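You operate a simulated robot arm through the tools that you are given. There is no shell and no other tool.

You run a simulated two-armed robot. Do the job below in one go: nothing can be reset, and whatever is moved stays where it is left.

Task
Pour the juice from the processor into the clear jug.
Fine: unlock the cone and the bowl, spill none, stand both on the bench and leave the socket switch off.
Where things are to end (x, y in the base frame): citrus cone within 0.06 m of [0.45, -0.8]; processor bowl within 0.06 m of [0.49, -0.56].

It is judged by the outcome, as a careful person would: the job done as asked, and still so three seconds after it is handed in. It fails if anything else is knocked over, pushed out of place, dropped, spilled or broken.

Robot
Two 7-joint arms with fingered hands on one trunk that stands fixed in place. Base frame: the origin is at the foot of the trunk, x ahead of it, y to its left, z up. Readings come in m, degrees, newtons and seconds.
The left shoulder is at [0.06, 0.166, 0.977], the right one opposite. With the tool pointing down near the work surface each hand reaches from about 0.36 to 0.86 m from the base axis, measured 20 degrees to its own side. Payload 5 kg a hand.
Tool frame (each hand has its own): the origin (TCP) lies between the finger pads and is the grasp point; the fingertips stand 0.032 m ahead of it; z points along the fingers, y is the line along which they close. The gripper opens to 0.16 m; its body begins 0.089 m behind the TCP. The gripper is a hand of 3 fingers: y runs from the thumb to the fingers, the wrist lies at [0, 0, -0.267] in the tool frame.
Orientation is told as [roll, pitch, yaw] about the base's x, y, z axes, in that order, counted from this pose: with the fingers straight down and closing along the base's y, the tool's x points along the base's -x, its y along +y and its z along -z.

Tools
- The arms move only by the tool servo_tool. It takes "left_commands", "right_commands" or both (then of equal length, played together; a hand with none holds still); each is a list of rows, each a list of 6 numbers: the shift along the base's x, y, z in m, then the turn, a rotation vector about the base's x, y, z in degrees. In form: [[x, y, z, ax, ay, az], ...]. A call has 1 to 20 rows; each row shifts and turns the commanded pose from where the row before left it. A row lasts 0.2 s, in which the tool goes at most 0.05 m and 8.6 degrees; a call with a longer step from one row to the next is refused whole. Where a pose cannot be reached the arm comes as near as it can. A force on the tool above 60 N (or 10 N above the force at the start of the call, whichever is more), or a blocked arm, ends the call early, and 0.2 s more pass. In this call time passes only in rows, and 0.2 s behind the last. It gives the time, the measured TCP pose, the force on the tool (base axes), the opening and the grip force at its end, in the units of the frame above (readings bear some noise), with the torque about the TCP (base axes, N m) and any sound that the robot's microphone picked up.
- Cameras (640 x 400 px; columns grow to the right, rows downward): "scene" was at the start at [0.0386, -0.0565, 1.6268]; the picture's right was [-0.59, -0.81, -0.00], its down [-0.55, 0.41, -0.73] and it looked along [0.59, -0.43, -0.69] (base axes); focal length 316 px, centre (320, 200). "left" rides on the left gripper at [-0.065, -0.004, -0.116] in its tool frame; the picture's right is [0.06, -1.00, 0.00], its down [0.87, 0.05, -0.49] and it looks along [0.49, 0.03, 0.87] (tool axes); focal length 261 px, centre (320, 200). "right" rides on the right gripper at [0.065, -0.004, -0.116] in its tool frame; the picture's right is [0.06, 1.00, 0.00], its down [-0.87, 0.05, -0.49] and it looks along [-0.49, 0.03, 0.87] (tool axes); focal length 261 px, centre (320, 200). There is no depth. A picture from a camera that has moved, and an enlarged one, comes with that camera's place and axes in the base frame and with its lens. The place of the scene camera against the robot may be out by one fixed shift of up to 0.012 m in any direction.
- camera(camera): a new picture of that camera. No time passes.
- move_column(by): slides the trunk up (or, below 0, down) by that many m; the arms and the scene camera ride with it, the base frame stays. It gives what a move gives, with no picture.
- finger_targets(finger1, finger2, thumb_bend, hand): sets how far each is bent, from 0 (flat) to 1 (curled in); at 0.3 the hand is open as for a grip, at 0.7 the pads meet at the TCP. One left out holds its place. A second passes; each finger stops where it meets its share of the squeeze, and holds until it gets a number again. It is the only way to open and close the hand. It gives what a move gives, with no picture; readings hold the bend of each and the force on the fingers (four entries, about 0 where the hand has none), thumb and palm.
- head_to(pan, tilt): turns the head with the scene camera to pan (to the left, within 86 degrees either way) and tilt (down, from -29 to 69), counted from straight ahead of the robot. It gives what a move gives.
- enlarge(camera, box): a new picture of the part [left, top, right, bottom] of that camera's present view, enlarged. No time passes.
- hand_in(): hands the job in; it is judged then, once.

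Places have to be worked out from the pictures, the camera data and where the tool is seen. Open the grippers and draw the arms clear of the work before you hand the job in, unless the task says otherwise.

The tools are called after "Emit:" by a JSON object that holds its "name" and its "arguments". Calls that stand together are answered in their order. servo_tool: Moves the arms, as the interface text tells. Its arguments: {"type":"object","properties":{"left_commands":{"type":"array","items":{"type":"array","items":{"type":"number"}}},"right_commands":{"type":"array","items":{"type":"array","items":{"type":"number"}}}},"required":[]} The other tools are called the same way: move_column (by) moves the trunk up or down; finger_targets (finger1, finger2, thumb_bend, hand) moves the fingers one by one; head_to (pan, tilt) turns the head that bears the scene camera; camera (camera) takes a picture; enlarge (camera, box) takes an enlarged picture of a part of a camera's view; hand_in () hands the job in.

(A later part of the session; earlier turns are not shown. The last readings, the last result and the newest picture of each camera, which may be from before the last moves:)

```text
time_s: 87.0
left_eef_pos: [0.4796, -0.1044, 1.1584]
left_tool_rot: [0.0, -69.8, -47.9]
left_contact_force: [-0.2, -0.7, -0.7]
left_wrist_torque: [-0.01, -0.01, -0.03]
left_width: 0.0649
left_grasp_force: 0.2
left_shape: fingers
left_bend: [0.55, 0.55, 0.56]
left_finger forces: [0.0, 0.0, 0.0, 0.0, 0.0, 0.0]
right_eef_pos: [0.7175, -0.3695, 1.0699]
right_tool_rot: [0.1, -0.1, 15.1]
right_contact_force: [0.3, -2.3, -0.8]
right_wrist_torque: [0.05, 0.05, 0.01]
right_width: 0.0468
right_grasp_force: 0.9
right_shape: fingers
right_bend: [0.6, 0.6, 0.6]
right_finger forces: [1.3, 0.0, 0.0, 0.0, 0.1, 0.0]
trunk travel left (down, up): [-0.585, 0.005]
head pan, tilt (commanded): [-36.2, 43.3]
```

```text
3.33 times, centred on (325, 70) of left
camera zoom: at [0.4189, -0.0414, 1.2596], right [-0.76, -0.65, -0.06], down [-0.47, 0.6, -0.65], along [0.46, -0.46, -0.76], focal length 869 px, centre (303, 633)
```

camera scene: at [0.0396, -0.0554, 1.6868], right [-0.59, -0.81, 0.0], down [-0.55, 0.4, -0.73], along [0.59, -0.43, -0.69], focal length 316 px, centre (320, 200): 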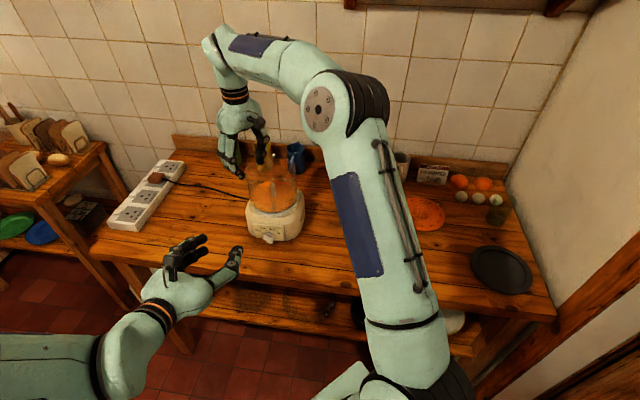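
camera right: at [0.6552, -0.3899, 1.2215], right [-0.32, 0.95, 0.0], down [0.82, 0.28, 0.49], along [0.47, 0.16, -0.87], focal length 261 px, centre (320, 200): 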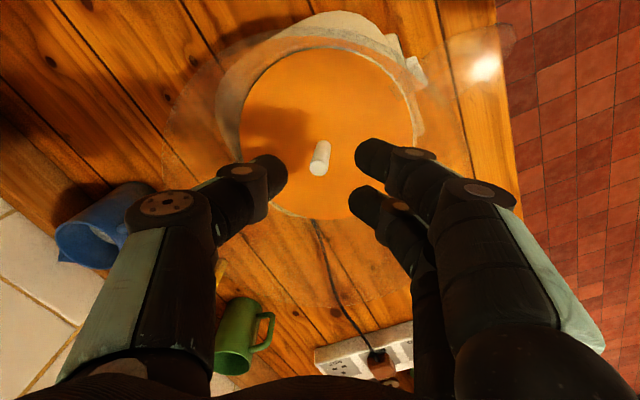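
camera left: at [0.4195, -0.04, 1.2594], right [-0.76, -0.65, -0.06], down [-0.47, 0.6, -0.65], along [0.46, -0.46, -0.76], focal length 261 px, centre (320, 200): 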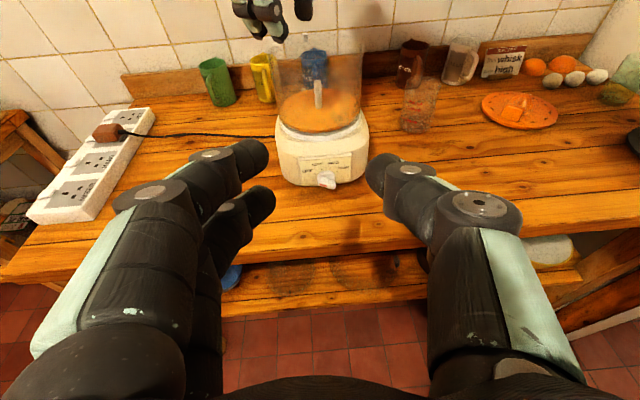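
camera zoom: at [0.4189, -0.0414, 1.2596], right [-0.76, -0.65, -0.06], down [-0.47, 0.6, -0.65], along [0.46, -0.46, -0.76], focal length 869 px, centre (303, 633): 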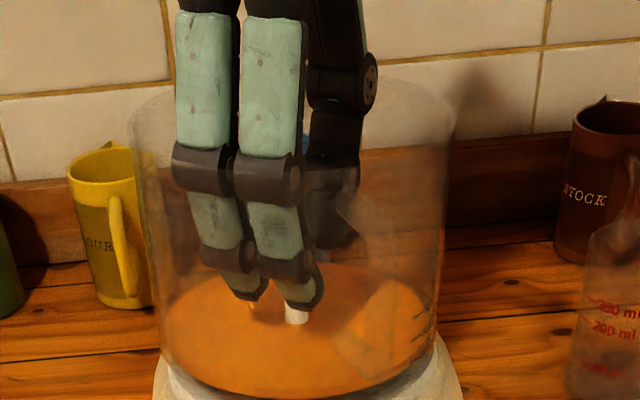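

A faint touch on finger1; I shift 3 mm toward the thumb side and then spread the fingers outward in steps.

Emit:
{"name": "servo_tool", "arguments": {"right_commands": [[0.0008, -0.0029, 0, 0, 0, 0]]}}

Emit:
{"name": "finger_targets", "arguments": {"hand": "right", "finger1": 0.53, "finger2": 0.53, "thumb_bend": 0.53}}

Emit:
{"name": "enlarge", "arguments": {"camera": "left", "box": [260, 10, 390, 130]}}

Emit:
{"name": "enlarge", "arguments": {"camera": "right", "box": [140, 0, 480, 240]}}

```text
time_s: 87.4
left_eef_pos: [0.4795, -0.1034, 1.1586]
left_tool_rot: [-0.1, -70.0, -47.9]
left_contact_force: [-0.6, 0.1, 1.1]
left_wrist_torque: [-0.02, 0.0, 0.03]
left_width: 0.0647
left_grasp_force: 0.1
left_shape: fingers
left_bend: [0.55, 0.55, 0.56]
left_finger forces: [0.1, 0.0, 0.0, 0.0, 0.1, 0.0]
right_eef_pos: [0.7202, -0.3707, 1.0718]
right_tool_rot: [0.1, -0.1, 15.1]
right_contact_force: [0.0, -0.6, 0.8]
right_wrist_torque: [-0.02, -0.02, -0.01]
right_width: 0.047
right_grasp_force: 0.1
right_shape: fingers
right_bend: [0.6, 0.6, 0.6]
right_finger forces: [0.0, 0.0, 0.0, 0.0, 0.0, 0.1]
trunk travel left (down, up): [-0.585, 0.005]
head pan, tilt (commanded): [-36.2, 43.3]
```

```text
time_s: 88.4
left_eef_pos: [0.4802, -0.1042, 1.1586]
left_tool_rot: [-0.1, -70.0, -48.0]
left_contact_force: [-0.3, 0.8, 0.4]
left_wrist_torque: [0.0, 0.01, -0.03]
left_width: 0.0648
left_grasp_force: 0.1
left_shape: fingers
left_bend: [0.55, 0.55, 0.56]
left_finger forces: [0.0, 0.0, 0.0, 0.0, 0.0, 0.0]
right_eef_pos: [0.7203, -0.3715, 1.0708]
right_tool_rot: [0.0, -0.1, 15.0]
right_contact_force: [3.3, -2.7, 0.5]
right_wrist_torque: [-0.12, 0.0, 0.15]
right_width: 0.0651
right_grasp_force: 10.0
right_shape: fingers
right_bend: [0.54, 0.54, 0.53]
right_finger forces: [9.8, 1.6, 0.0, 0.1, 8.2, 0.0]
trunk travel left (down, up): [-0.585, 0.005]
head pan, tilt (commanded): [-36.2, 43.3]
```

```text
3.33 times, centred on (325, 70) of left
camera zoom: at [0.4189, -0.0413, 1.2596], right [-0.76, -0.65, -0.06], down [-0.47, 0.6, -0.65], along [0.46, -0.46, -0.76], focal length 869 px, centre (303, 633)
```

zoom: 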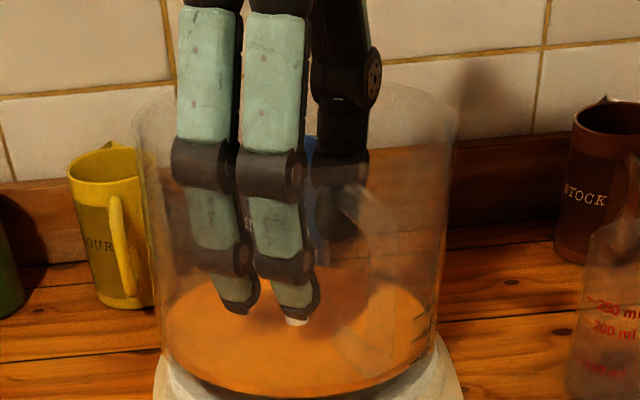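

```text
1.67 times, centred on (310, 120) of right
camera zoom: at [0.6581, -0.3941, 1.1868], right [-0.32, 0.95, 0.0], down [0.82, 0.28, 0.49], along [0.47, 0.16, -0.87], focal length 434 px, centre (337, 333)
```

zoom: 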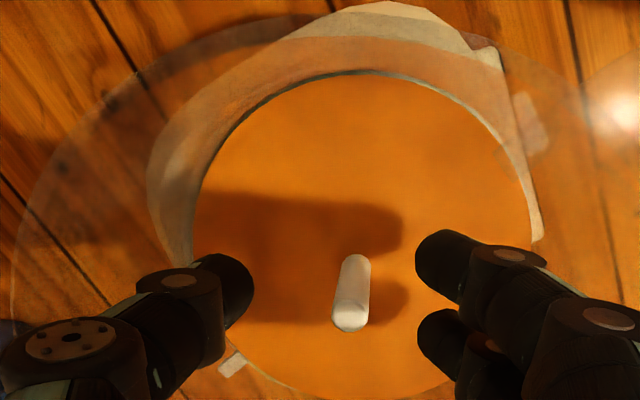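

The fingers' middle joints meet the wall near the rim, mostly on the robot-side finger. I narrow slightly, shift 3 mm away from the robot, go 12 mm deeper, and spread again.

Emit:
{"name": "finger_targets", "arguments": {"hand": "right", "finger1": 0.61, "finger2": 0.61, "thumb_bend": 0.61}}

Emit:
{"name": "servo_tool", "arguments": {"right_commands": [[0.003, 0.001, -0.004, 0, 0, 0], [0, 0, -0.004, 0, 0, 0], [0, 0, -0.004, 0, 0, 0]]}}

Emit:
{"name": "finger_targets", "arguments": {"hand": "right", "finger1": 0.53, "finger2": 0.53, "thumb_bend": 0.53}}

Emit:
{"name": "enlarge", "arguments": {"camera": "left", "box": [260, 10, 390, 130]}}

Emit:
{"name": "enlarge", "arguments": {"camera": "scene", "box": [230, 140, 320, 250]}}

```text
time_s: 89.4
left_eef_pos: [0.479, -0.1039, 1.1595]
left_tool_rot: [0.0, -69.9, -47.9]
left_contact_force: [0.9, -0.1, 0.0]
left_wrist_torque: [0.03, 0.0, 0.04]
left_width: 0.0645
left_grasp_force: 0.1
left_shape: fingers
left_bend: [0.55, 0.55, 0.56]
left_finger forces: [0.1, 0.0, 0.0, 0.0, 0.0, 0.0]
right_eef_pos: [0.7196, -0.3714, 1.0715]
right_tool_rot: [0.1, -0.2, 15.2]
right_contact_force: [-0.9, 0.4, -0.2]
right_wrist_torque: [0.0, -0.01, 0.0]
right_width: 0.0442
right_grasp_force: 0.1
right_shape: fingers
right_bend: [0.61, 0.61, 0.61]
right_finger forces: [0.0, 0.0, 0.1, 0.0, 0.0, 0.1]
trunk travel left (down, up): [-0.585, 0.005]
head pan, tilt (commanded): [-36.2, 43.3]
```

```text
time_s: 90.2
left_eef_pos: [0.48, -0.1034, 1.1586]
left_tool_rot: [-0.1, -69.9, -47.9]
left_contact_force: [0.1, -0.1, 0.0]
left_wrist_torque: [-0.03, 0.0, -0.01]
left_width: 0.0647
left_grasp_force: 0.0
left_shape: fingers
left_bend: [0.55, 0.55, 0.56]
left_finger forces: [0.1, 0.1, 0.1, 0.0, 0.0, 0.0]
right_eef_pos: [0.7227, -0.3706, 1.0583]
right_tool_rot: [0.1, 0.0, 15.1]
right_contact_force: [0.4, 0.1, 0.1]
right_wrist_torque: [0.04, -0.03, -0.01]
right_width: 0.0442
right_grasp_force: 0.1
right_shape: fingers
right_bend: [0.61, 0.61, 0.61]
right_finger forces: [0.0, 0.0, 0.0, 0.1, 0.0, 0.0]
trunk travel left (down, up): [-0.585, 0.005]
head pan, tilt (commanded): [-36.2, 43.3]
```

```text
time_s: 91.2
left_eef_pos: [0.4807, -0.1048, 1.1593]
left_tool_rot: [-0.1, -69.9, -48.0]
left_contact_force: [0.0, 0.2, -0.6]
left_wrist_torque: [0.01, 0.01, -0.02]
left_width: 0.0646
left_grasp_force: 0.1
left_shape: fingers
left_bend: [0.55, 0.55, 0.56]
left_finger forces: [0.1, 0.1, 0.0, 0.0, 0.1, 0.0]
right_eef_pos: [0.7226, -0.3697, 1.0583]
right_tool_rot: [0.1, -0.1, 15.1]
right_contact_force: [0.6, 0.1, 0.1]
right_wrist_torque: [-0.15, -0.03, 0.06]
right_width: 0.0657
right_grasp_force: 11.8
right_shape: fingers
right_bend: [0.54, 0.54, 0.53]
right_finger forces: [7.0, 5.4, 0.0, 0.0, 11.9, 0.1]
trunk travel left (down, up): [-0.585, 0.005]
head pan, tilt (commanded): [-36.2, 43.3]
```

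```text
3.33 times, centred on (325, 70) of left
camera zoom: at [0.4188, -0.041, 1.2597], right [-0.76, -0.65, -0.06], down [-0.47, 0.6, -0.65], along [0.46, -0.46, -0.76], focal length 869 px, centre (303, 633)
```

zoom: 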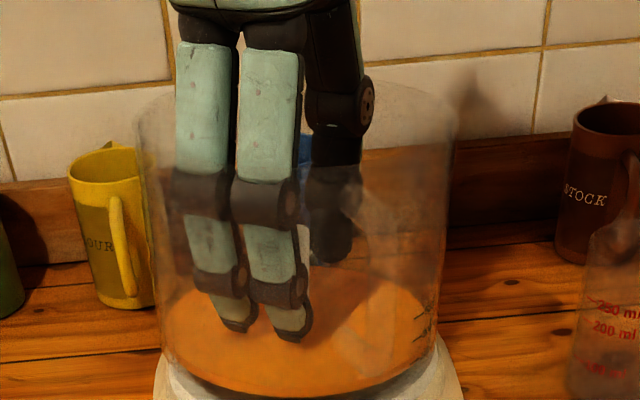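

```text
3.64 times, centred on (275, 195) of scene
camera zoom: at [0.0388, -0.0566, 1.6868], right [-0.59, -0.81, 0.0], down [-0.55, 0.41, -0.73], along [0.59, -0.43, -0.69], focal length 1147 px, centre (484, 218)
```

zoom: 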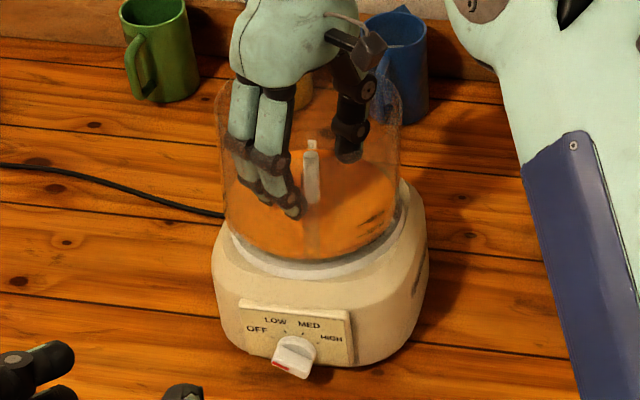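

Now the spread is balanced (7.0 / 5.4 / 11.9 N) with no net push. I spread harder for a firm hold.

Emit:
{"name": "finger_targets", "arguments": {"hand": "right", "finger1": 0.4, "finger2": 0.4, "thumb_bend": 0.4}}

Emit:
{"name": "enlarge", "arguments": {"camera": "left", "box": [260, 10, 390, 130]}}

```text
time_s: 92.2
left_eef_pos: [0.4797, -0.1044, 1.1586]
left_tool_rot: [-0.1, -69.9, -48.0]
left_contact_force: [-0.3, -0.4, 0.0]
left_wrist_torque: [0.0, 0.02, 0.01]
left_width: 0.0648
left_grasp_force: 0.1
left_shape: fingers
left_bend: [0.55, 0.55, 0.56]
left_finger forces: [0.1, 0.0, 0.0, 0.1, 0.0, 0.0]
right_eef_pos: [0.723, -0.3701, 1.0599]
right_tool_rot: [0.0, -0.1, 15.2]
right_contact_force: [-0.2, 0.4, -0.2]
right_wrist_torque: [-0.06, 0.02, -0.06]
right_width: 0.0845
right_grasp_force: 32.2
right_shape: fingers
right_bend: [0.41, 0.41, 0.44]
right_finger forces: [17.0, 16.2, 0.0, 0.1, 32.5, 0.0]
trunk travel left (down, up): [-0.585, 0.005]
head pan, tilt (commanded): [-36.2, 43.3]
```

```text
3.33 times, centred on (325, 70) of left
camera zoom: at [0.4188, -0.0411, 1.2596], right [-0.76, -0.65, -0.06], down [-0.47, 0.6, -0.65], along [0.46, -0.46, -0.76], focal length 869 px, centre (303, 633)
```

zoom: 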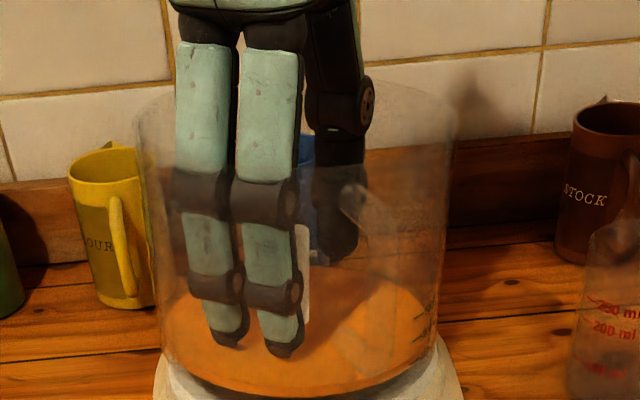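

A firm, balanced inner hold: 17 / 16 / 32 N with no net force. I test-lift 4 mm.

Emit:
{"name": "servo_tool", "arguments": {"right_commands": [[0, 0, 0.002, 0, 0, 0], [0, 0, 0.002, 0, 0, 0]]}}

Emit:
{"name": "enlarge", "arguments": {"camera": "left", "box": [240, 10, 400, 200]}}

Emit:
{"name": "enlarge", "arguments": {"camera": "scene", "box": [230, 140, 320, 250]}}

```text
time_s: 92.8
left_eef_pos: [0.4805, -0.103, 1.1589]
left_tool_rot: [-0.1, -70.0, -47.9]
left_contact_force: [0.5, 0.4, 0.7]
left_wrist_torque: [0.0, 0.02, -0.02]
left_width: 0.0646
left_grasp_force: 0.1
left_shape: fingers
left_bend: [0.55, 0.55, 0.56]
left_finger forces: [0.0, 0.0, 0.0, 0.0, 0.1, 0.1]
right_eef_pos: [0.7234, -0.3714, 1.0621]
right_tool_rot: [0.1, 0.1, 15.1]
right_contact_force: [0.2, -0.2, -4.7]
right_wrist_torque: [-0.03, -0.03, 0.0]
right_width: 0.0846
right_grasp_force: 32.3
right_shape: fingers
right_bend: [0.41, 0.41, 0.44]
right_finger forces: [16.4, 16.3, 0.0, 0.1, 31.6, 0.0]
trunk travel left (down, up): [-0.585, 0.005]
head pan, tilt (commanded): [-36.2, 43.3]
```

```text
2.11 times, centred on (320, 105) of left
camera zoom: at [0.419, -0.0412, 1.2595], right [-0.76, -0.65, -0.06], down [-0.47, 0.6, -0.65], along [0.46, -0.46, -0.76], focal length 549 px, centre (320, 400)
```

zoom: 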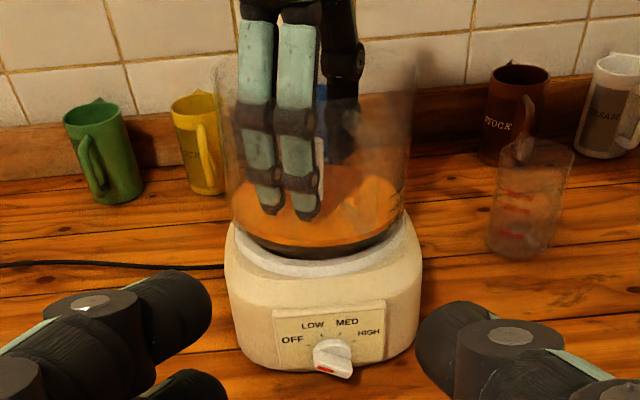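

```text
3.64 times, centred on (275, 195) of scene
camera zoom: at [0.0391, -0.0569, 1.6868], right [-0.59, -0.81, 0.0], down [-0.55, 0.41, -0.73], along [0.59, -0.43, -0.69], focal length 1147 px, centre (484, 218)
```

zoom: 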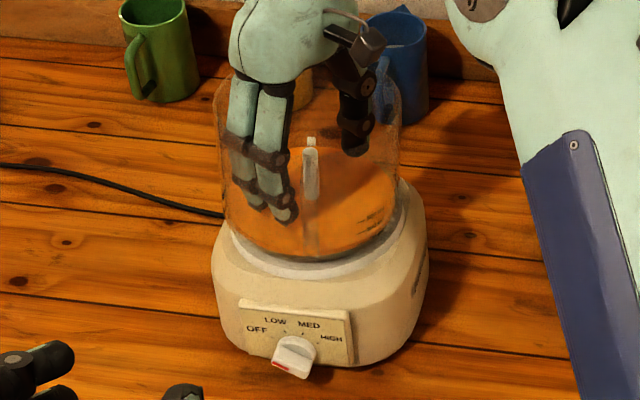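

Load -4.7 N and almost no torque; the bowl comes along. I lift 10 mm more slowly.

Emit:
{"name": "servo_tool", "arguments": {"right_commands": [[0, 0, 0.003, 0, 0, 0], [0, 0, 0.003, 0, 0, 0], [0, 0, 0.004, 0, 0, 0]]}}

Emit:
{"name": "enlarge", "arguments": {"camera": "left", "box": [240, 10, 400, 200]}}

Emit:
{"name": "enlarge", "arguments": {"camera": "scene", "box": [230, 140, 320, 250]}}

```text
time_s: 93.6
left_eef_pos: [0.4795, -0.1041, 1.1585]
left_tool_rot: [-0.1, -69.9, -47.9]
left_contact_force: [0.5, -0.9, -0.2]
left_wrist_torque: [-0.03, 0.01, 0.01]
left_width: 0.0649
left_grasp_force: 0.1
left_shape: fingers
left_bend: [0.55, 0.55, 0.56]
left_finger forces: [0.0, 0.1, 0.0, 0.0, 0.0, 0.0]
right_eef_pos: [0.722, -0.3714, 1.0729]
right_tool_rot: [0.1, -0.1, 15.2]
right_contact_force: [-0.4, -0.4, -4.8]
right_wrist_torque: [-0.06, -0.03, -0.01]
right_width: 0.0842
right_grasp_force: 32.4
right_shape: fingers
right_bend: [0.41, 0.41, 0.44]
right_finger forces: [16.4, 16.4, 0.0, 0.0, 31.7, 0.0]
trunk travel left (down, up): [-0.585, 0.005]
head pan, tilt (commanded): [-36.2, 43.3]
```

```text
2.11 times, centred on (320, 105) of left
camera zoom: at [0.4189, -0.0412, 1.2596], right [-0.76, -0.65, -0.06], down [-0.47, 0.6, -0.65], along [0.46, -0.46, -0.76], focal length 549 px, centre (320, 400)
```

zoom: 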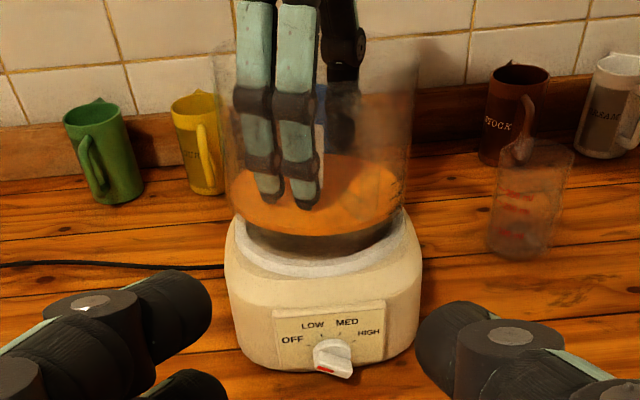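

```text
3.64 times, centred on (275, 195) of scene
camera zoom: at [0.039, -0.0568, 1.6868], right [-0.59, -0.81, 0.0], down [-0.55, 0.41, -0.73], along [0.59, -0.43, -0.69], focal length 1147 px, centre (484, 218)
```

zoom: 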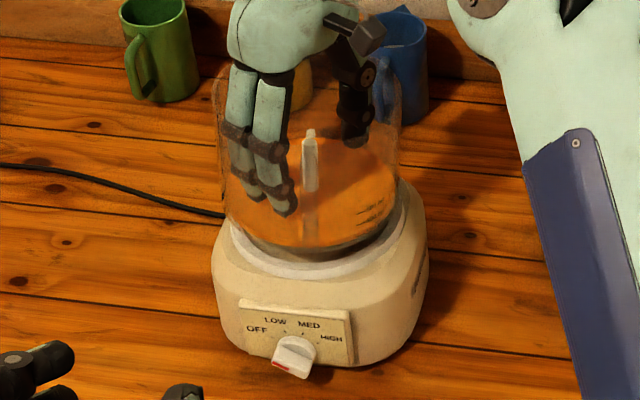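

The bowl hangs freely and nearly level, weighing about 4.8 N, with steady grip. I lift it 5 cm more.

Emit:
{"name": "servo_tool", "arguments": {"right_commands": [[0, 0, 0.006, 0, 0, 0], [0, 0, 0.008, 0, 0, 0], [0, 0, 0.009, 0, 0, 0], [0, 0, 0.009, 0, 0, 0], [0, 0, 0.009, 0, 0, 0], [0, 0, 0.008, 0, 0, 0]]}}

Emit:
{"name": "enlarge", "arguments": {"camera": "left", "box": [240, 0, 400, 190]}}

Emit:
{"name": "enlarge", "arguments": {"camera": "scene", "box": [220, 110, 330, 240]}}

```text
time_s: 95.0
left_eef_pos: [0.4813, -0.104, 1.1582]
left_tool_rot: [-0.1, -69.9, -47.9]
left_contact_force: [0.4, 0.2, -0.1]
left_wrist_torque: [0.0, 0.04, -0.05]
left_width: 0.0648
left_grasp_force: 0.1
left_shape: fingers
left_bend: [0.55, 0.55, 0.56]
left_finger forces: [0.1, 0.1, 0.0, 0.1, 0.0, 0.0]
right_eef_pos: [0.7227, -0.3732, 1.1213]
right_tool_rot: [0.1, 0.1, 15.2]
right_contact_force: [-0.4, 0.0, -4.2]
right_wrist_torque: [-0.03, -0.04, 0.02]
right_width: 0.0846
right_grasp_force: 32.5
right_shape: fingers
right_bend: [0.41, 0.41, 0.44]
right_finger forces: [16.5, 16.5, 0.1, 0.1, 31.5, 0.1]
trunk travel left (down, up): [-0.585, 0.005]
head pan, tilt (commanded): [-36.2, 43.3]
```

```text
2.11 times, centred on (320, 95) of left
camera zoom: at [0.4189, -0.0412, 1.2596], right [-0.76, -0.65, -0.06], down [-0.47, 0.6, -0.65], along [0.46, -0.46, -0.76], focal length 549 px, centre (320, 421)
```

zoom: 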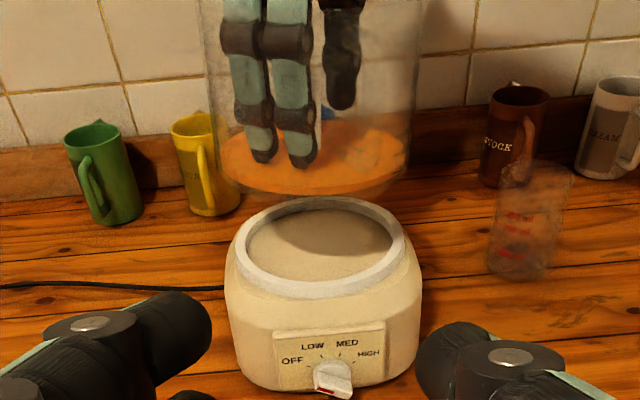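

```text
3.08 times, centred on (275, 175) of scene
camera zoom: at [0.039, -0.0568, 1.6868], right [-0.59, -0.81, 0.0], down [-0.55, 0.41, -0.73], along [0.59, -0.43, -0.69], focal length 971 px, centre (458, 277)
```

zoom: 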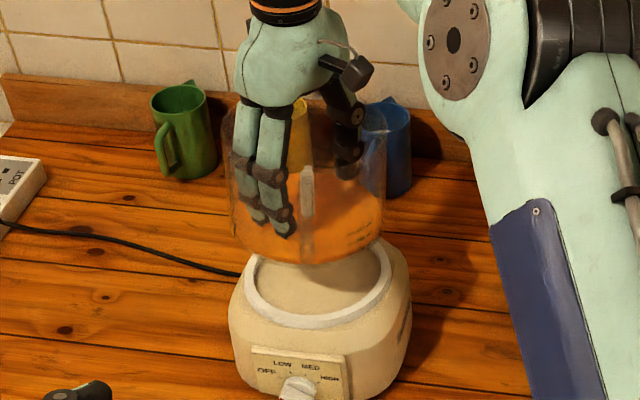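

The bowl is clear of the base, level and steady at ~4.5 N. Before going to the jug I want its exact place, so I zoom on it from the left and scene cameras.

Emit:
{"name": "enlarge", "arguments": {"camera": "left", "box": [375, 60, 455, 140]}}

Emit:
{"name": "enlarge", "arguments": {"camera": "scene", "box": [320, 165, 375, 225]}}

Emit:
{"name": "camera", "arguments": {"camera": "right"}}

```text
5.00 times, centred on (415, 100) of left
camera zoom: at [0.4189, -0.0412, 1.2596], right [-0.76, -0.65, -0.06], down [-0.47, 0.6, -0.65], along [0.46, -0.46, -0.76], focal length 1303 px, centre (-155, 700)
```

zoom: 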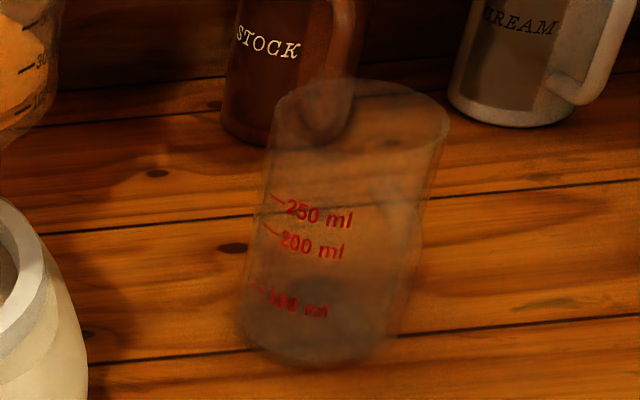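

```text
6.67 times, centred on (348, 195) of scene
camera zoom: at [0.039, -0.0568, 1.6868], right [-0.59, -0.81, 0.0], down [-0.55, 0.41, -0.73], along [0.59, -0.43, -0.69], focal length 2104 px, centre (137, 233)
```

zoom: 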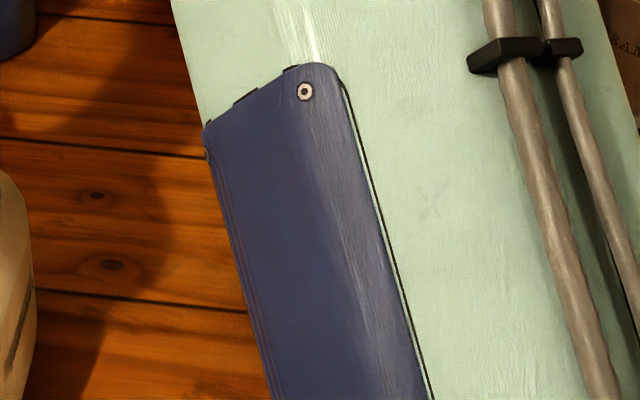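

```text
taken
camera right: at [0.6611, -0.394, 1.2366], right [-0.32, 0.95, 0.0], down [0.82, 0.28, 0.49], along [0.47, 0.16, -0.87], focal length 261 px, centre (320, 200)
```

right: 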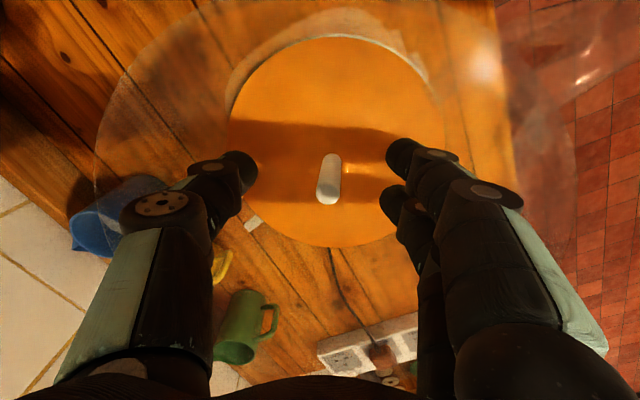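

I zoom into the right view to find where the handle now is relative to the hand.

Emit:
{"name": "enlarge", "arguments": {"camera": "right", "box": [400, 20, 620, 250]}}

Emit:
{"name": "enlarge", "arguments": {"camera": "left", "box": [270, 0, 390, 120]}}

```text
1.74 times, centred on (510, 135) of right
camera zoom: at [0.6611, -0.394, 1.2366], right [-0.32, 0.95, 0.0], down [0.82, 0.28, 0.49], along [0.47, 0.16, -0.87], focal length 453 px, centre (-10, 313)
```

zoom: 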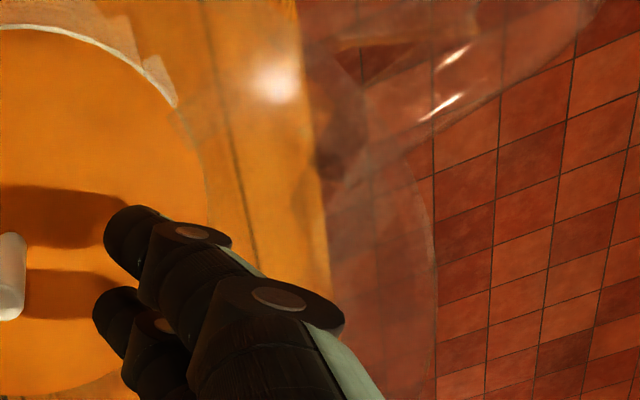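

```text
3.33 times, centred on (330, 60) of left
camera zoom: at [0.4189, -0.0412, 1.2596], right [-0.76, -0.65, -0.06], down [-0.47, 0.6, -0.65], along [0.46, -0.46, -0.76], focal length 869 px, centre (287, 667)
```

zoom: 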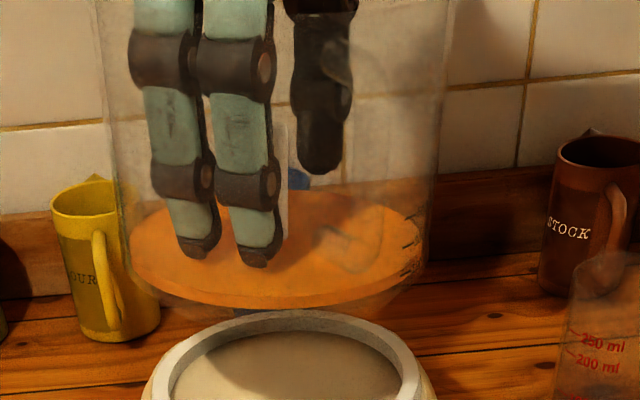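

The handle sits ~50 deg from the intended pouring lip, good. I place the jug axis at about [0.62, -0.585], rim z ~0.985-0.995. I now carry the bowl level toward the jug, turning yaw to -25.

Emit:
{"name": "servo_tool", "arguments": {"right_commands": [[-0.005, -0.006, 0.001, 0, 0, -2], [-0.0095, -0.0125, 0.001, 0, 0, -4], [-0.0095, -0.0125, 0.001, 0, 0, -4], [-0.0095, -0.0125, 0.001, 0, 0, -4], [-0.0095, -0.0125, 0.001, 0, 0, -4], [-0.0095, -0.0125, 0.001, 0, 0, -4], [-0.0095, -0.0125, 0.001, 0, 0, -4], [-0.0095, -0.0125, 0.001, 0, 0, -4], [-0.0095, -0.0125, 0.001, 0, 0, -4], [-0.0095, -0.0125, 0.001, 0, 0, -4], [-0.005, -0.006, 0, 0, 0, -2]]}}

Emit:
{"name": "camera", "arguments": {"camera": "left"}}

Emit:
{"name": "camera", "arguments": {"camera": "scene"}}

Emit:
{"name": "camera", "arguments": {"camera": "right"}}

```text
time_s: 97.4
left_eef_pos: [0.4799, -0.105, 1.1597]
left_tool_rot: [-0.2, -70.0, -47.9]
left_contact_force: [-0.7, 0.0, 0.0]
left_wrist_torque: [-0.01, 0.0, 0.03]
left_width: 0.0647
left_grasp_force: 0.1
left_shape: fingers
left_bend: [0.55, 0.55, 0.56]
left_finger forces: [0.0, 0.0, 0.0, 0.0, 0.0, 0.0]
right_eef_pos: [0.6281, -0.4974, 1.1309]
right_tool_rot: [0.1, 0.0, -25.0]
right_contact_force: [1.5, 0.3, -5.1]
right_wrist_torque: [-0.04, 0.0, 0.01]
right_width: 0.0845
right_grasp_force: 32.4
right_shape: fingers
right_bend: [0.41, 0.41, 0.44]
right_finger forces: [16.5, 16.7, 0.0, 0.0, 31.0, 0.0]
trunk travel left (down, up): [-0.585, 0.005]
head pan, tilt (commanded): [-36.2, 43.3]
```

```text
taken
camera left: at [0.419, -0.0413, 1.2596], right [-0.76, -0.65, -0.06], down [-0.47, 0.6, -0.65], along [0.46, -0.46, -0.76], focal length 261 px, centre (320, 200)
```

left: 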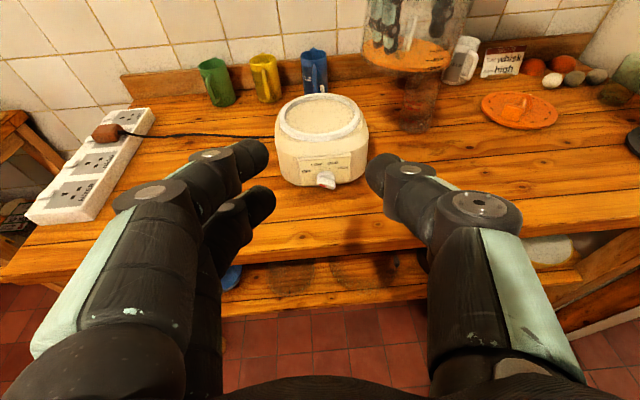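

```text
taken
camera scene: at [0.0391, -0.057, 1.6868], right [-0.59, -0.81, 0.0], down [-0.55, 0.41, -0.73], along [0.59, -0.43, -0.69], focal length 316 px, centre (320, 200)
```

scene: 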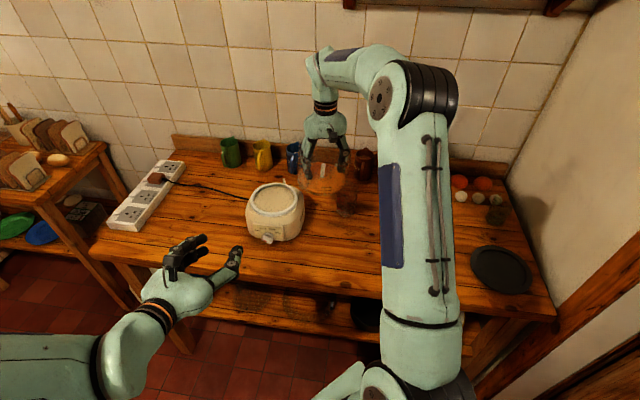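

```text
taken
camera right: at [0.5657, -0.4738, 1.2466], right [0.36, 0.93, 0.0], down [0.81, -0.32, 0.49], along [0.46, -0.18, -0.87], focal length 261 px, centre (320, 200)
```

right: 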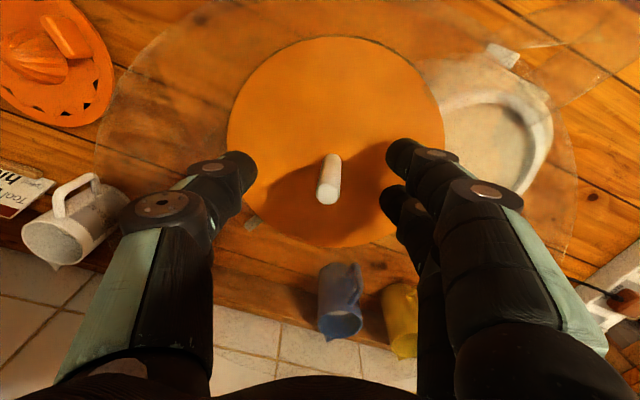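

The bowl hangs steady. Now I tilt it toward 45 deg (well below the pouring angle) while bringing its lip above the jug, slowly.

Emit:
{"name": "servo_tool", "arguments": {"right_commands": [[0.003, -0.005, -0.001, -0.85, -1.81, 0], [0.0048, -0.0087, -0.0025, -1.27, -2.72, 0], [0.0048, -0.0087, -0.0025, -1.27, -2.72, 0], [0.0048, -0.0087, -0.0025, -1.27, -2.72, 0], [0.0048, -0.0087, -0.0025, -1.27, -2.72, 0], [0.0048, -0.0087, -0.0025, -1.27, -2.72, 0], [0.0048, -0.0087, -0.0025, -1.27, -2.72, 0], [0.0048, -0.0087, -0.0025, -1.27, -2.72, 0], [0.0048, -0.0087, -0.0025, -1.27, -2.72, 0], [0.0048, -0.0087, -0.0025, -1.27, -2.72, 0]]}}

Emit:
{"name": "enlarge", "arguments": {"camera": "left", "box": [340, 0, 480, 150]}}

Emit:
{"name": "enlarge", "arguments": {"camera": "scene", "box": [280, 110, 400, 240]}}

```text
time_s: 99.6
left_eef_pos: [0.48, -0.105, 1.1576]
left_tool_rot: [-0.1, -70.0, -47.9]
left_contact_force: [-0.8, 0.2, -0.2]
left_wrist_torque: [-0.03, 0.02, 0.0]
left_width: 0.0645
left_grasp_force: 0.1
left_shape: fingers
left_bend: [0.55, 0.55, 0.56]
left_finger forces: [0.0, 0.1, 0.0, 0.1, 0.1, 0.0]
right_eef_pos: [0.6738, -0.5784, 1.1086]
right_tool_rot: [0.2, -29.1, -24.8]
right_contact_force: [0.5, -0.7, -3.9]
right_wrist_torque: [-0.05, 0.06, 0.03]
right_width: 0.0847
right_grasp_force: 31.9
right_shape: fingers
right_bend: [0.41, 0.41, 0.44]
right_finger forces: [16.8, 17.0, 0.0, 0.0, 29.7, 0.0]
trunk travel left (down, up): [-0.585, 0.005]
head pan, tilt (commanded): [-36.2, 43.3]
```

```text
2.67 times, centred on (410, 75) of left
camera zoom: at [0.4189, -0.0415, 1.2596], right [-0.76, -0.65, -0.06], down [-0.47, 0.6, -0.65], along [0.46, -0.46, -0.76], focal length 695 px, centre (80, 533)
```

zoom: 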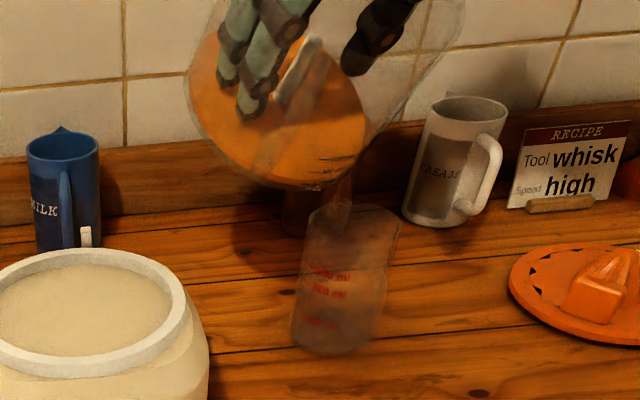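

```text
3.08 times, centred on (340, 175) of scene
camera zoom: at [0.039, -0.0573, 1.6868], right [-0.59, -0.81, 0.0], down [-0.55, 0.41, -0.73], along [0.59, -0.43, -0.69], focal length 971 px, centre (258, 277)
```

zoom: 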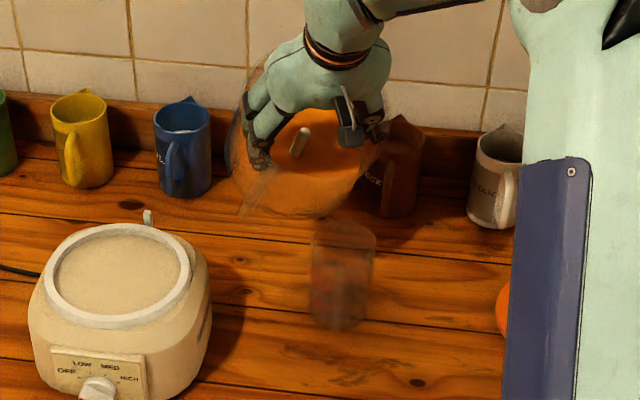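

Both views are good; the jug axis works out at [0.618, -0.587] with rim z ~0.985. I continue to 45 deg tilt with the lip moving over the jug, still high.

Emit:
{"name": "servo_tool", "arguments": {"right_commands": [[0.0031, -0.0063, -0.0031, -0.85, -1.81, 0], [0.0031, -0.0063, -0.0031, -0.85, -1.81, 0], [0.0031, -0.0063, -0.0031, -0.85, -1.81, 0], [0.0031, -0.0063, -0.0031, -0.85, -1.81, 0], [0.0031, -0.0063, -0.0031, -0.85, -1.81, 0], [0.0031, -0.0063, -0.0031, -0.85, -1.81, 0], [0.0031, -0.0063, -0.0031, -0.85, -1.81, 0], [0.0031, -0.0063, -0.0031, -0.85, -1.81, 0]]}}

Emit:
{"name": "enlarge", "arguments": {"camera": "left", "box": [340, 0, 480, 150]}}

Emit:
{"name": "enlarge", "arguments": {"camera": "scene", "box": [280, 110, 400, 240]}}

```text
time_s: 101.4
left_eef_pos: [0.48, -0.1044, 1.1584]
left_tool_rot: [-0.2, -69.8, -47.9]
left_contact_force: [0.0, -0.5, -0.5]
left_wrist_torque: [0.02, -0.02, 0.0]
left_width: 0.0646
left_grasp_force: 0.1
left_shape: fingers
left_bend: [0.55, 0.55, 0.56]
left_finger forces: [0.0, 0.0, 0.1, 0.0, 0.0, 0.0]
right_eef_pos: [0.6988, -0.63, 1.0809]
right_tool_rot: [-0.1, -45.1, -24.9]
right_contact_force: [0.6, 0.9, -4.9]
right_wrist_torque: [0.02, 0.09, -0.01]
right_width: 0.0848
right_grasp_force: 31.4
right_shape: fingers
right_bend: [0.41, 0.41, 0.44]
right_finger forces: [17.0, 16.5, 0.0, 0.1, 29.3, 0.0]
trunk travel left (down, up): [-0.585, 0.005]
head pan, tilt (commanded): [-36.2, 43.3]
```

```text
2.67 times, centred on (410, 75) of left
camera zoom: at [0.4191, -0.0417, 1.2595], right [-0.76, -0.65, -0.06], down [-0.47, 0.6, -0.65], along [0.46, -0.46, -0.76], focal length 695 px, centre (80, 533)
```

zoom: 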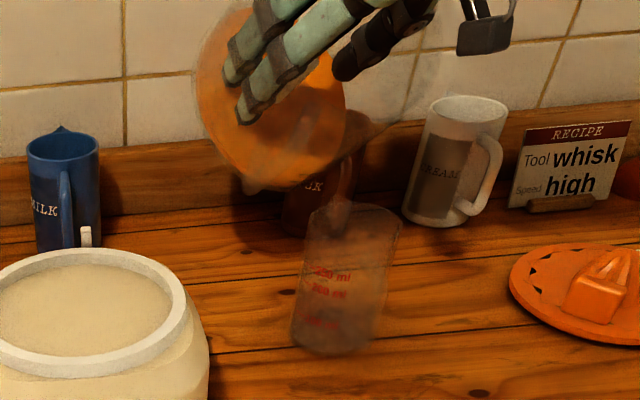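

```text
3.08 times, centred on (340, 175) of scene
camera zoom: at [0.0393, -0.0575, 1.6868], right [-0.59, -0.81, 0.0], down [-0.55, 0.41, -0.73], along [0.59, -0.43, -0.69], focal length 971 px, centre (258, 277)
```

zoom: 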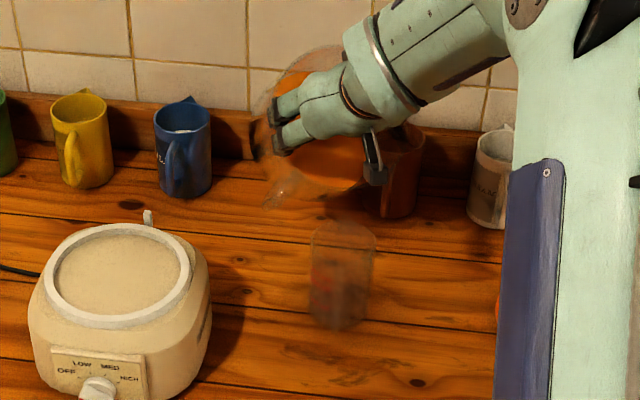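

Lip should be at about [0.626, -0.591, 1.052] now. I zoom closely on the lip and jug from both cameras.

Emit:
{"name": "enlarge", "arguments": {"camera": "left", "box": [380, 0, 460, 90]}}

Emit:
{"name": "enlarge", "arguments": {"camera": "scene", "box": [310, 140, 370, 200]}}

```text
4.44 times, centred on (420, 45) of left
camera zoom: at [0.4191, -0.0417, 1.2595], right [-0.76, -0.65, -0.06], down [-0.47, 0.6, -0.65], along [0.46, -0.46, -0.76], focal length 1158 px, centre (-124, 889)
```

zoom: 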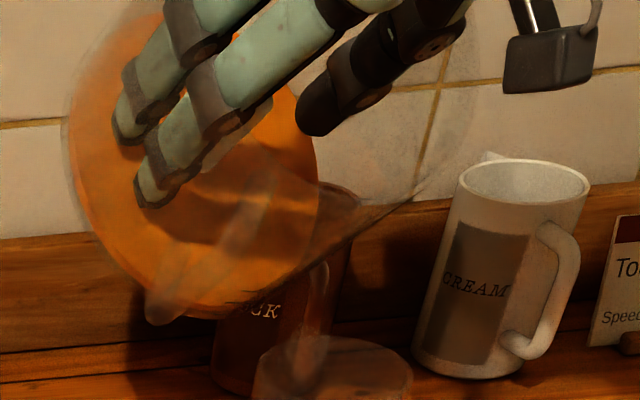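

```text
6.67 times, centred on (340, 170) of scene
camera zoom: at [0.0393, -0.0575, 1.6868], right [-0.59, -0.81, 0.0], down [-0.55, 0.41, -0.73], along [0.59, -0.43, -0.69], focal length 2104 px, centre (187, 400)
```

zoom: 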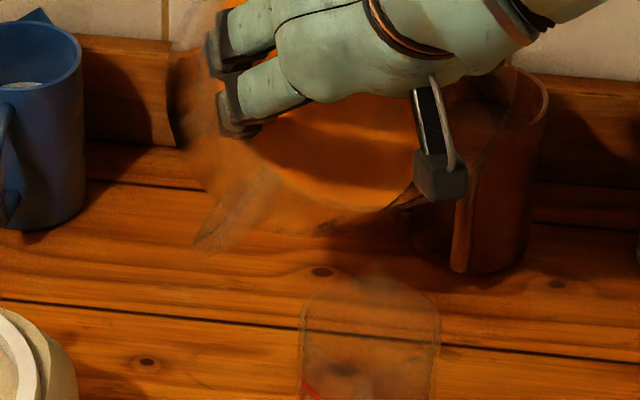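

The model agrees with what I see (the lip itself is the nearer wall point). I zoom on the jug's rim from the left camera to fix its centre precisely.

Emit:
{"name": "enlarge", "arguments": {"camera": "left", "box": [390, 60, 440, 110]}}

Emit:
{"name": "enlarge", "arguments": {"camera": "left", "box": [385, 70, 445, 140]}}

```text
8.00 times, centred on (415, 85) of left
camera zoom: at [0.4191, -0.0417, 1.2595], right [-0.76, -0.65, -0.06], down [-0.47, 0.6, -0.65], along [0.46, -0.46, -0.76], focal length 2085 px, centre (-440, 1120)
```

zoom: 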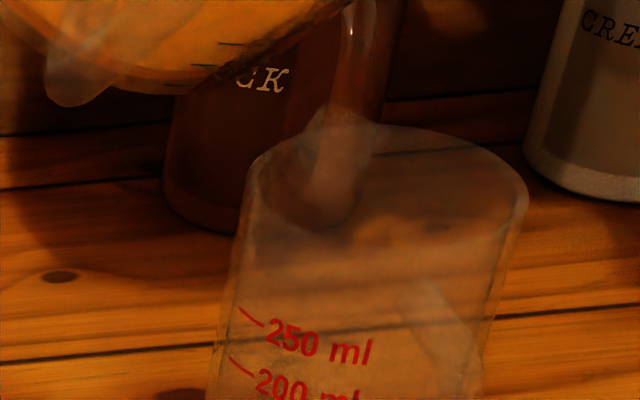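

```text
5.71 times, centred on (415, 105) of left
camera zoom: at [0.4191, -0.0417, 1.2595], right [-0.76, -0.65, -0.06], down [-0.47, 0.6, -0.65], along [0.46, -0.46, -0.76], focal length 1489 px, centre (-223, 743)
```

zoom: 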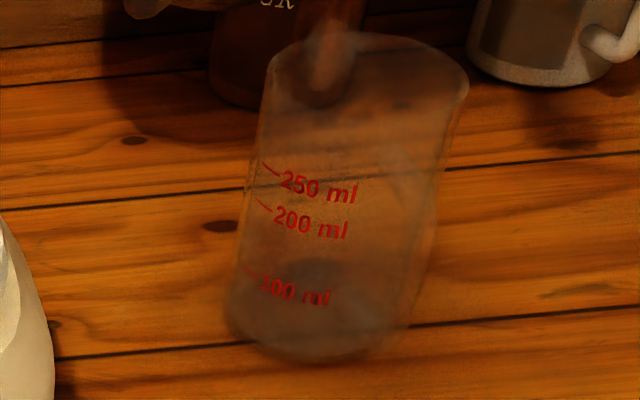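

I settle on jug centre [0.623, -0.589], rim z ~0.986-0.991. The juice reaches ~60 % up the wall at 45 deg, i.e. ~150 ml, so pouring should begin near 66 deg. I tilt to 60 deg with the lip held above the jug.

Emit:
{"name": "servo_tool", "arguments": {"right_commands": [[-0.0006, 0.0004, 0.0013, -0.793, -1.7, 0], [-0.0006, 0.0004, 0.0013, -0.793, -1.7, 0], [-0.0006, 0.0004, 0.0013, -0.793, -1.7, 0], [-0.0006, 0.0004, 0.0013, -0.793, -1.7, 0], [-0.0006, 0.0004, 0.0013, -0.793, -1.7, 0], [-0.0006, 0.0004, 0.0013, -0.793, -1.7, 0], [-0.0006, 0.0004, 0.0013, -0.793, -1.7, 0], [-0.0006, 0.0004, 0.0013, -0.793, -1.7, 0]]}}

Emit:
{"name": "enlarge", "arguments": {"camera": "left", "box": [370, 0, 470, 120]}}

Emit:
{"name": "enlarge", "arguments": {"camera": "scene", "box": [300, 130, 380, 220]}}

```text
time_s: 103.2
left_eef_pos: [0.4803, -0.1048, 1.1582]
left_tool_rot: [-0.1, -69.9, -48.0]
left_contact_force: [-0.2, 0.4, 0.5]
left_wrist_torque: [0.0, 0.02, -0.01]
left_width: 0.0646
left_grasp_force: 0.1
left_shape: fingers
left_bend: [0.55, 0.55, 0.56]
left_finger forces: [0.0, 0.1, 0.0, 0.1, 0.1, 0.1]
right_eef_pos: [0.6932, -0.6269, 1.0935]
right_tool_rot: [-0.2, -60.1, -24.8]
right_contact_force: [-0.2, -0.1, -4.5]
right_wrist_torque: [0.01, 0.13, 0.01]
right_width: 0.0849
right_grasp_force: 31.4
right_shape: fingers
right_bend: [0.41, 0.41, 0.43]
right_finger forces: [17.2, 16.1, 0.0, 0.0, 29.4, 0.0]
trunk travel left (down, up): [-0.585, 0.005]
head pan, tilt (commanded): [-36.2, 43.3]
```

```text
3.33 times, centred on (420, 60) of left
camera zoom: at [0.419, -0.0413, 1.2596], right [-0.76, -0.65, -0.06], down [-0.47, 0.6, -0.65], along [0.46, -0.46, -0.76], focal length 869 px, centre (-13, 667)
```

zoom: 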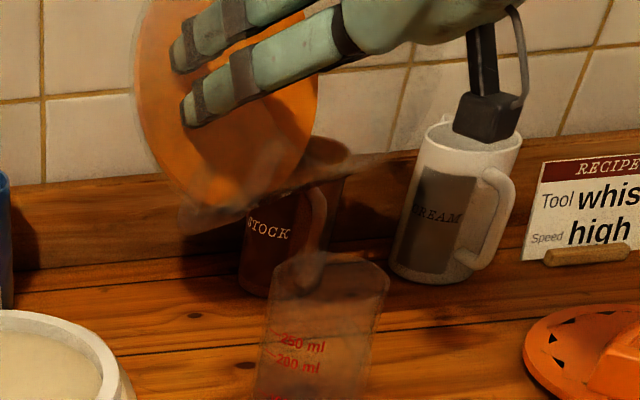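

```text
4.44 times, centred on (340, 175) of scene
camera zoom: at [0.0391, -0.057, 1.6868], right [-0.59, -0.81, 0.0], down [-0.55, 0.41, -0.73], along [0.59, -0.43, -0.69], focal length 1402 px, centre (231, 311)
```

zoom: 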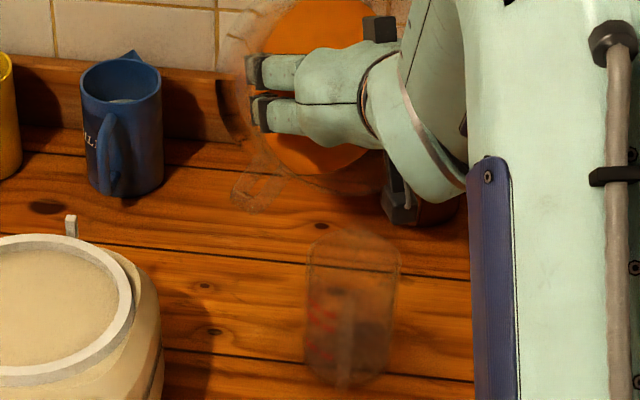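

All as planned at 60 deg, lip ~5.5 cm above the jug rim. I lower the bowl 2 cm so the lip is ~3.5 cm above it.

Emit:
{"name": "servo_tool", "arguments": {"right_commands": [[0, 0, -0.004, 0, 0, 0], [0, 0, -0.005, 0, 0, 0], [0, 0, -0.005, 0, 0, 0], [0, 0, -0.005, 0, 0, 0]]}}

Emit:
{"name": "enlarge", "arguments": {"camera": "left", "box": [385, 20, 455, 110]}}

Emit:
{"name": "enlarge", "arguments": {"camera": "scene", "box": [300, 130, 380, 220]}}

```text
time_s: 104.2
left_eef_pos: [0.4806, -0.1033, 1.1592]
left_tool_rot: [-0.1, -69.9, -47.9]
left_contact_force: [-0.6, -0.3, -0.6]
left_wrist_torque: [0.0, 0.0, 0.02]
left_width: 0.0648
left_grasp_force: 0.2
left_shape: fingers
left_bend: [0.55, 0.55, 0.56]
left_finger forces: [0.0, 0.0, 0.0, 0.0, 0.0, 0.1]
right_eef_pos: [0.6938, -0.6261, 1.0742]
right_tool_rot: [-0.1, -60.0, -24.7]
right_contact_force: [-0.5, -0.1, -4.6]
right_wrist_torque: [0.04, 0.14, -0.01]
right_width: 0.0847
right_grasp_force: 31.5
right_shape: fingers
right_bend: [0.41, 0.41, 0.43]
right_finger forces: [17.4, 16.2, 0.0, 0.0, 29.4, 0.0]
trunk travel left (down, up): [-0.585, 0.005]
head pan, tilt (commanded): [-36.2, 43.3]
```

```text
4.44 times, centred on (420, 65) of left
camera zoom: at [0.419, -0.0414, 1.2595], right [-0.76, -0.65, -0.06], down [-0.47, 0.6, -0.65], along [0.46, -0.46, -0.76], focal length 1158 px, centre (-124, 800)
```

zoom: 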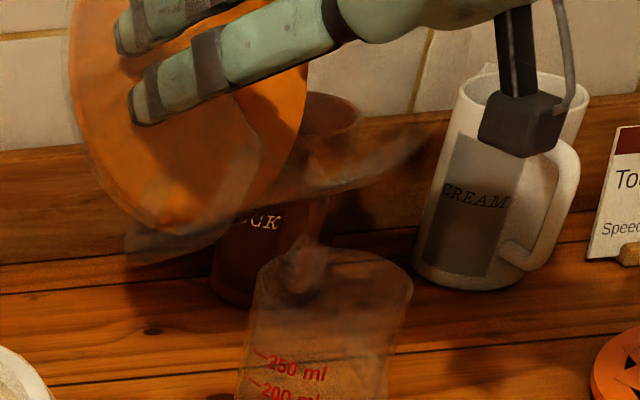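

```text
4.44 times, centred on (340, 175) of scene
camera zoom: at [0.0391, -0.0571, 1.6868], right [-0.59, -0.81, 0.0], down [-0.55, 0.41, -0.73], along [0.59, -0.43, -0.69], focal length 1402 px, centre (231, 311)
```

zoom: 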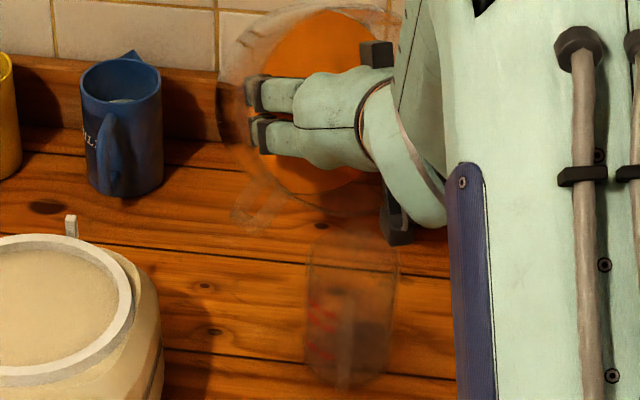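

The lip sits ~1 cm beyond the jug's centre and ~3.5 cm above its rim, as wanted. I begin tilting 1 deg per step about the lip, first to 65 deg, and look.

Emit:
{"name": "servo_tool", "arguments": {"right_commands": [[-0.0008, 0.00036, 0.00122, -0.423, -0.906, 0], [-0.0008, 0.00036, 0.00122, -0.423, -0.906, 0], [-0.0008, 0.00036, 0.00122, -0.423, -0.906, 0], [-0.0008, 0.00036, 0.00122, -0.423, -0.906, 0], [-0.0008, 0.00036, 0.00122, -0.423, -0.906, 0]]}}

Emit:
{"name": "enlarge", "arguments": {"camera": "left", "box": [370, 20, 470, 150]}}

Emit:
{"name": "enlarge", "arguments": {"camera": "scene", "box": [300, 130, 380, 220]}}

```text
time_s: 105.4
left_eef_pos: [0.4803, -0.1044, 1.1585]
left_tool_rot: [0.0, -70.0, -47.9]
left_contact_force: [0.6, -0.2, -1.0]
left_wrist_torque: [-0.02, 0.01, 0.01]
left_width: 0.0647
left_grasp_force: 0.1
left_shape: fingers
left_bend: [0.55, 0.55, 0.56]
left_finger forces: [0.0, 0.0, 0.0, 0.0, 0.0, 0.1]
right_eef_pos: [0.6894, -0.623, 1.08]
right_tool_rot: [-0.2, -65.1, -24.7]
right_contact_force: [0.6, 0.3, -5.2]
right_wrist_torque: [0.03, 0.14, -0.01]
right_width: 0.085
right_grasp_force: 31.7
right_shape: fingers
right_bend: [0.41, 0.41, 0.43]
right_finger forces: [17.4, 16.2, 0.0, 0.1, 29.6, 0.0]
trunk travel left (down, up): [-0.585, 0.005]
head pan, tilt (commanded): [-36.2, 43.3]
```

```text
3.08 times, centred on (420, 85) of left
camera zoom: at [0.4189, -0.0413, 1.2596], right [-0.76, -0.65, -0.06], down [-0.47, 0.6, -0.65], along [0.46, -0.46, -0.76], focal length 802 px, centre (12, 554)
```

zoom: 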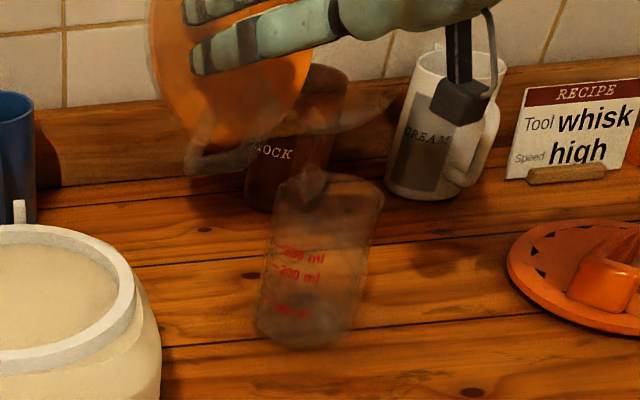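

```text
4.44 times, centred on (340, 175) of scene
camera zoom: at [0.039, -0.057, 1.6868], right [-0.59, -0.81, 0.0], down [-0.55, 0.41, -0.73], along [0.59, -0.43, -0.69], focal length 1402 px, centre (231, 311)
```

zoom: 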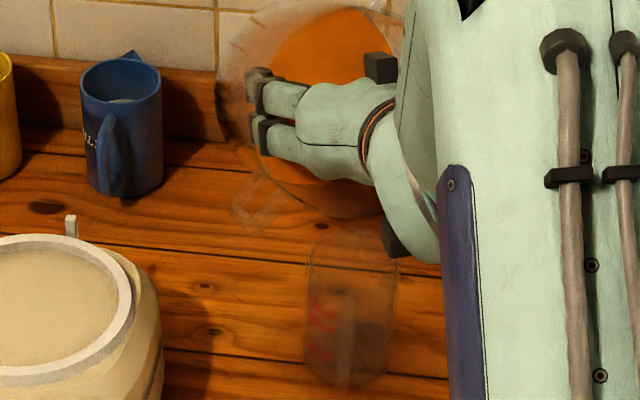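

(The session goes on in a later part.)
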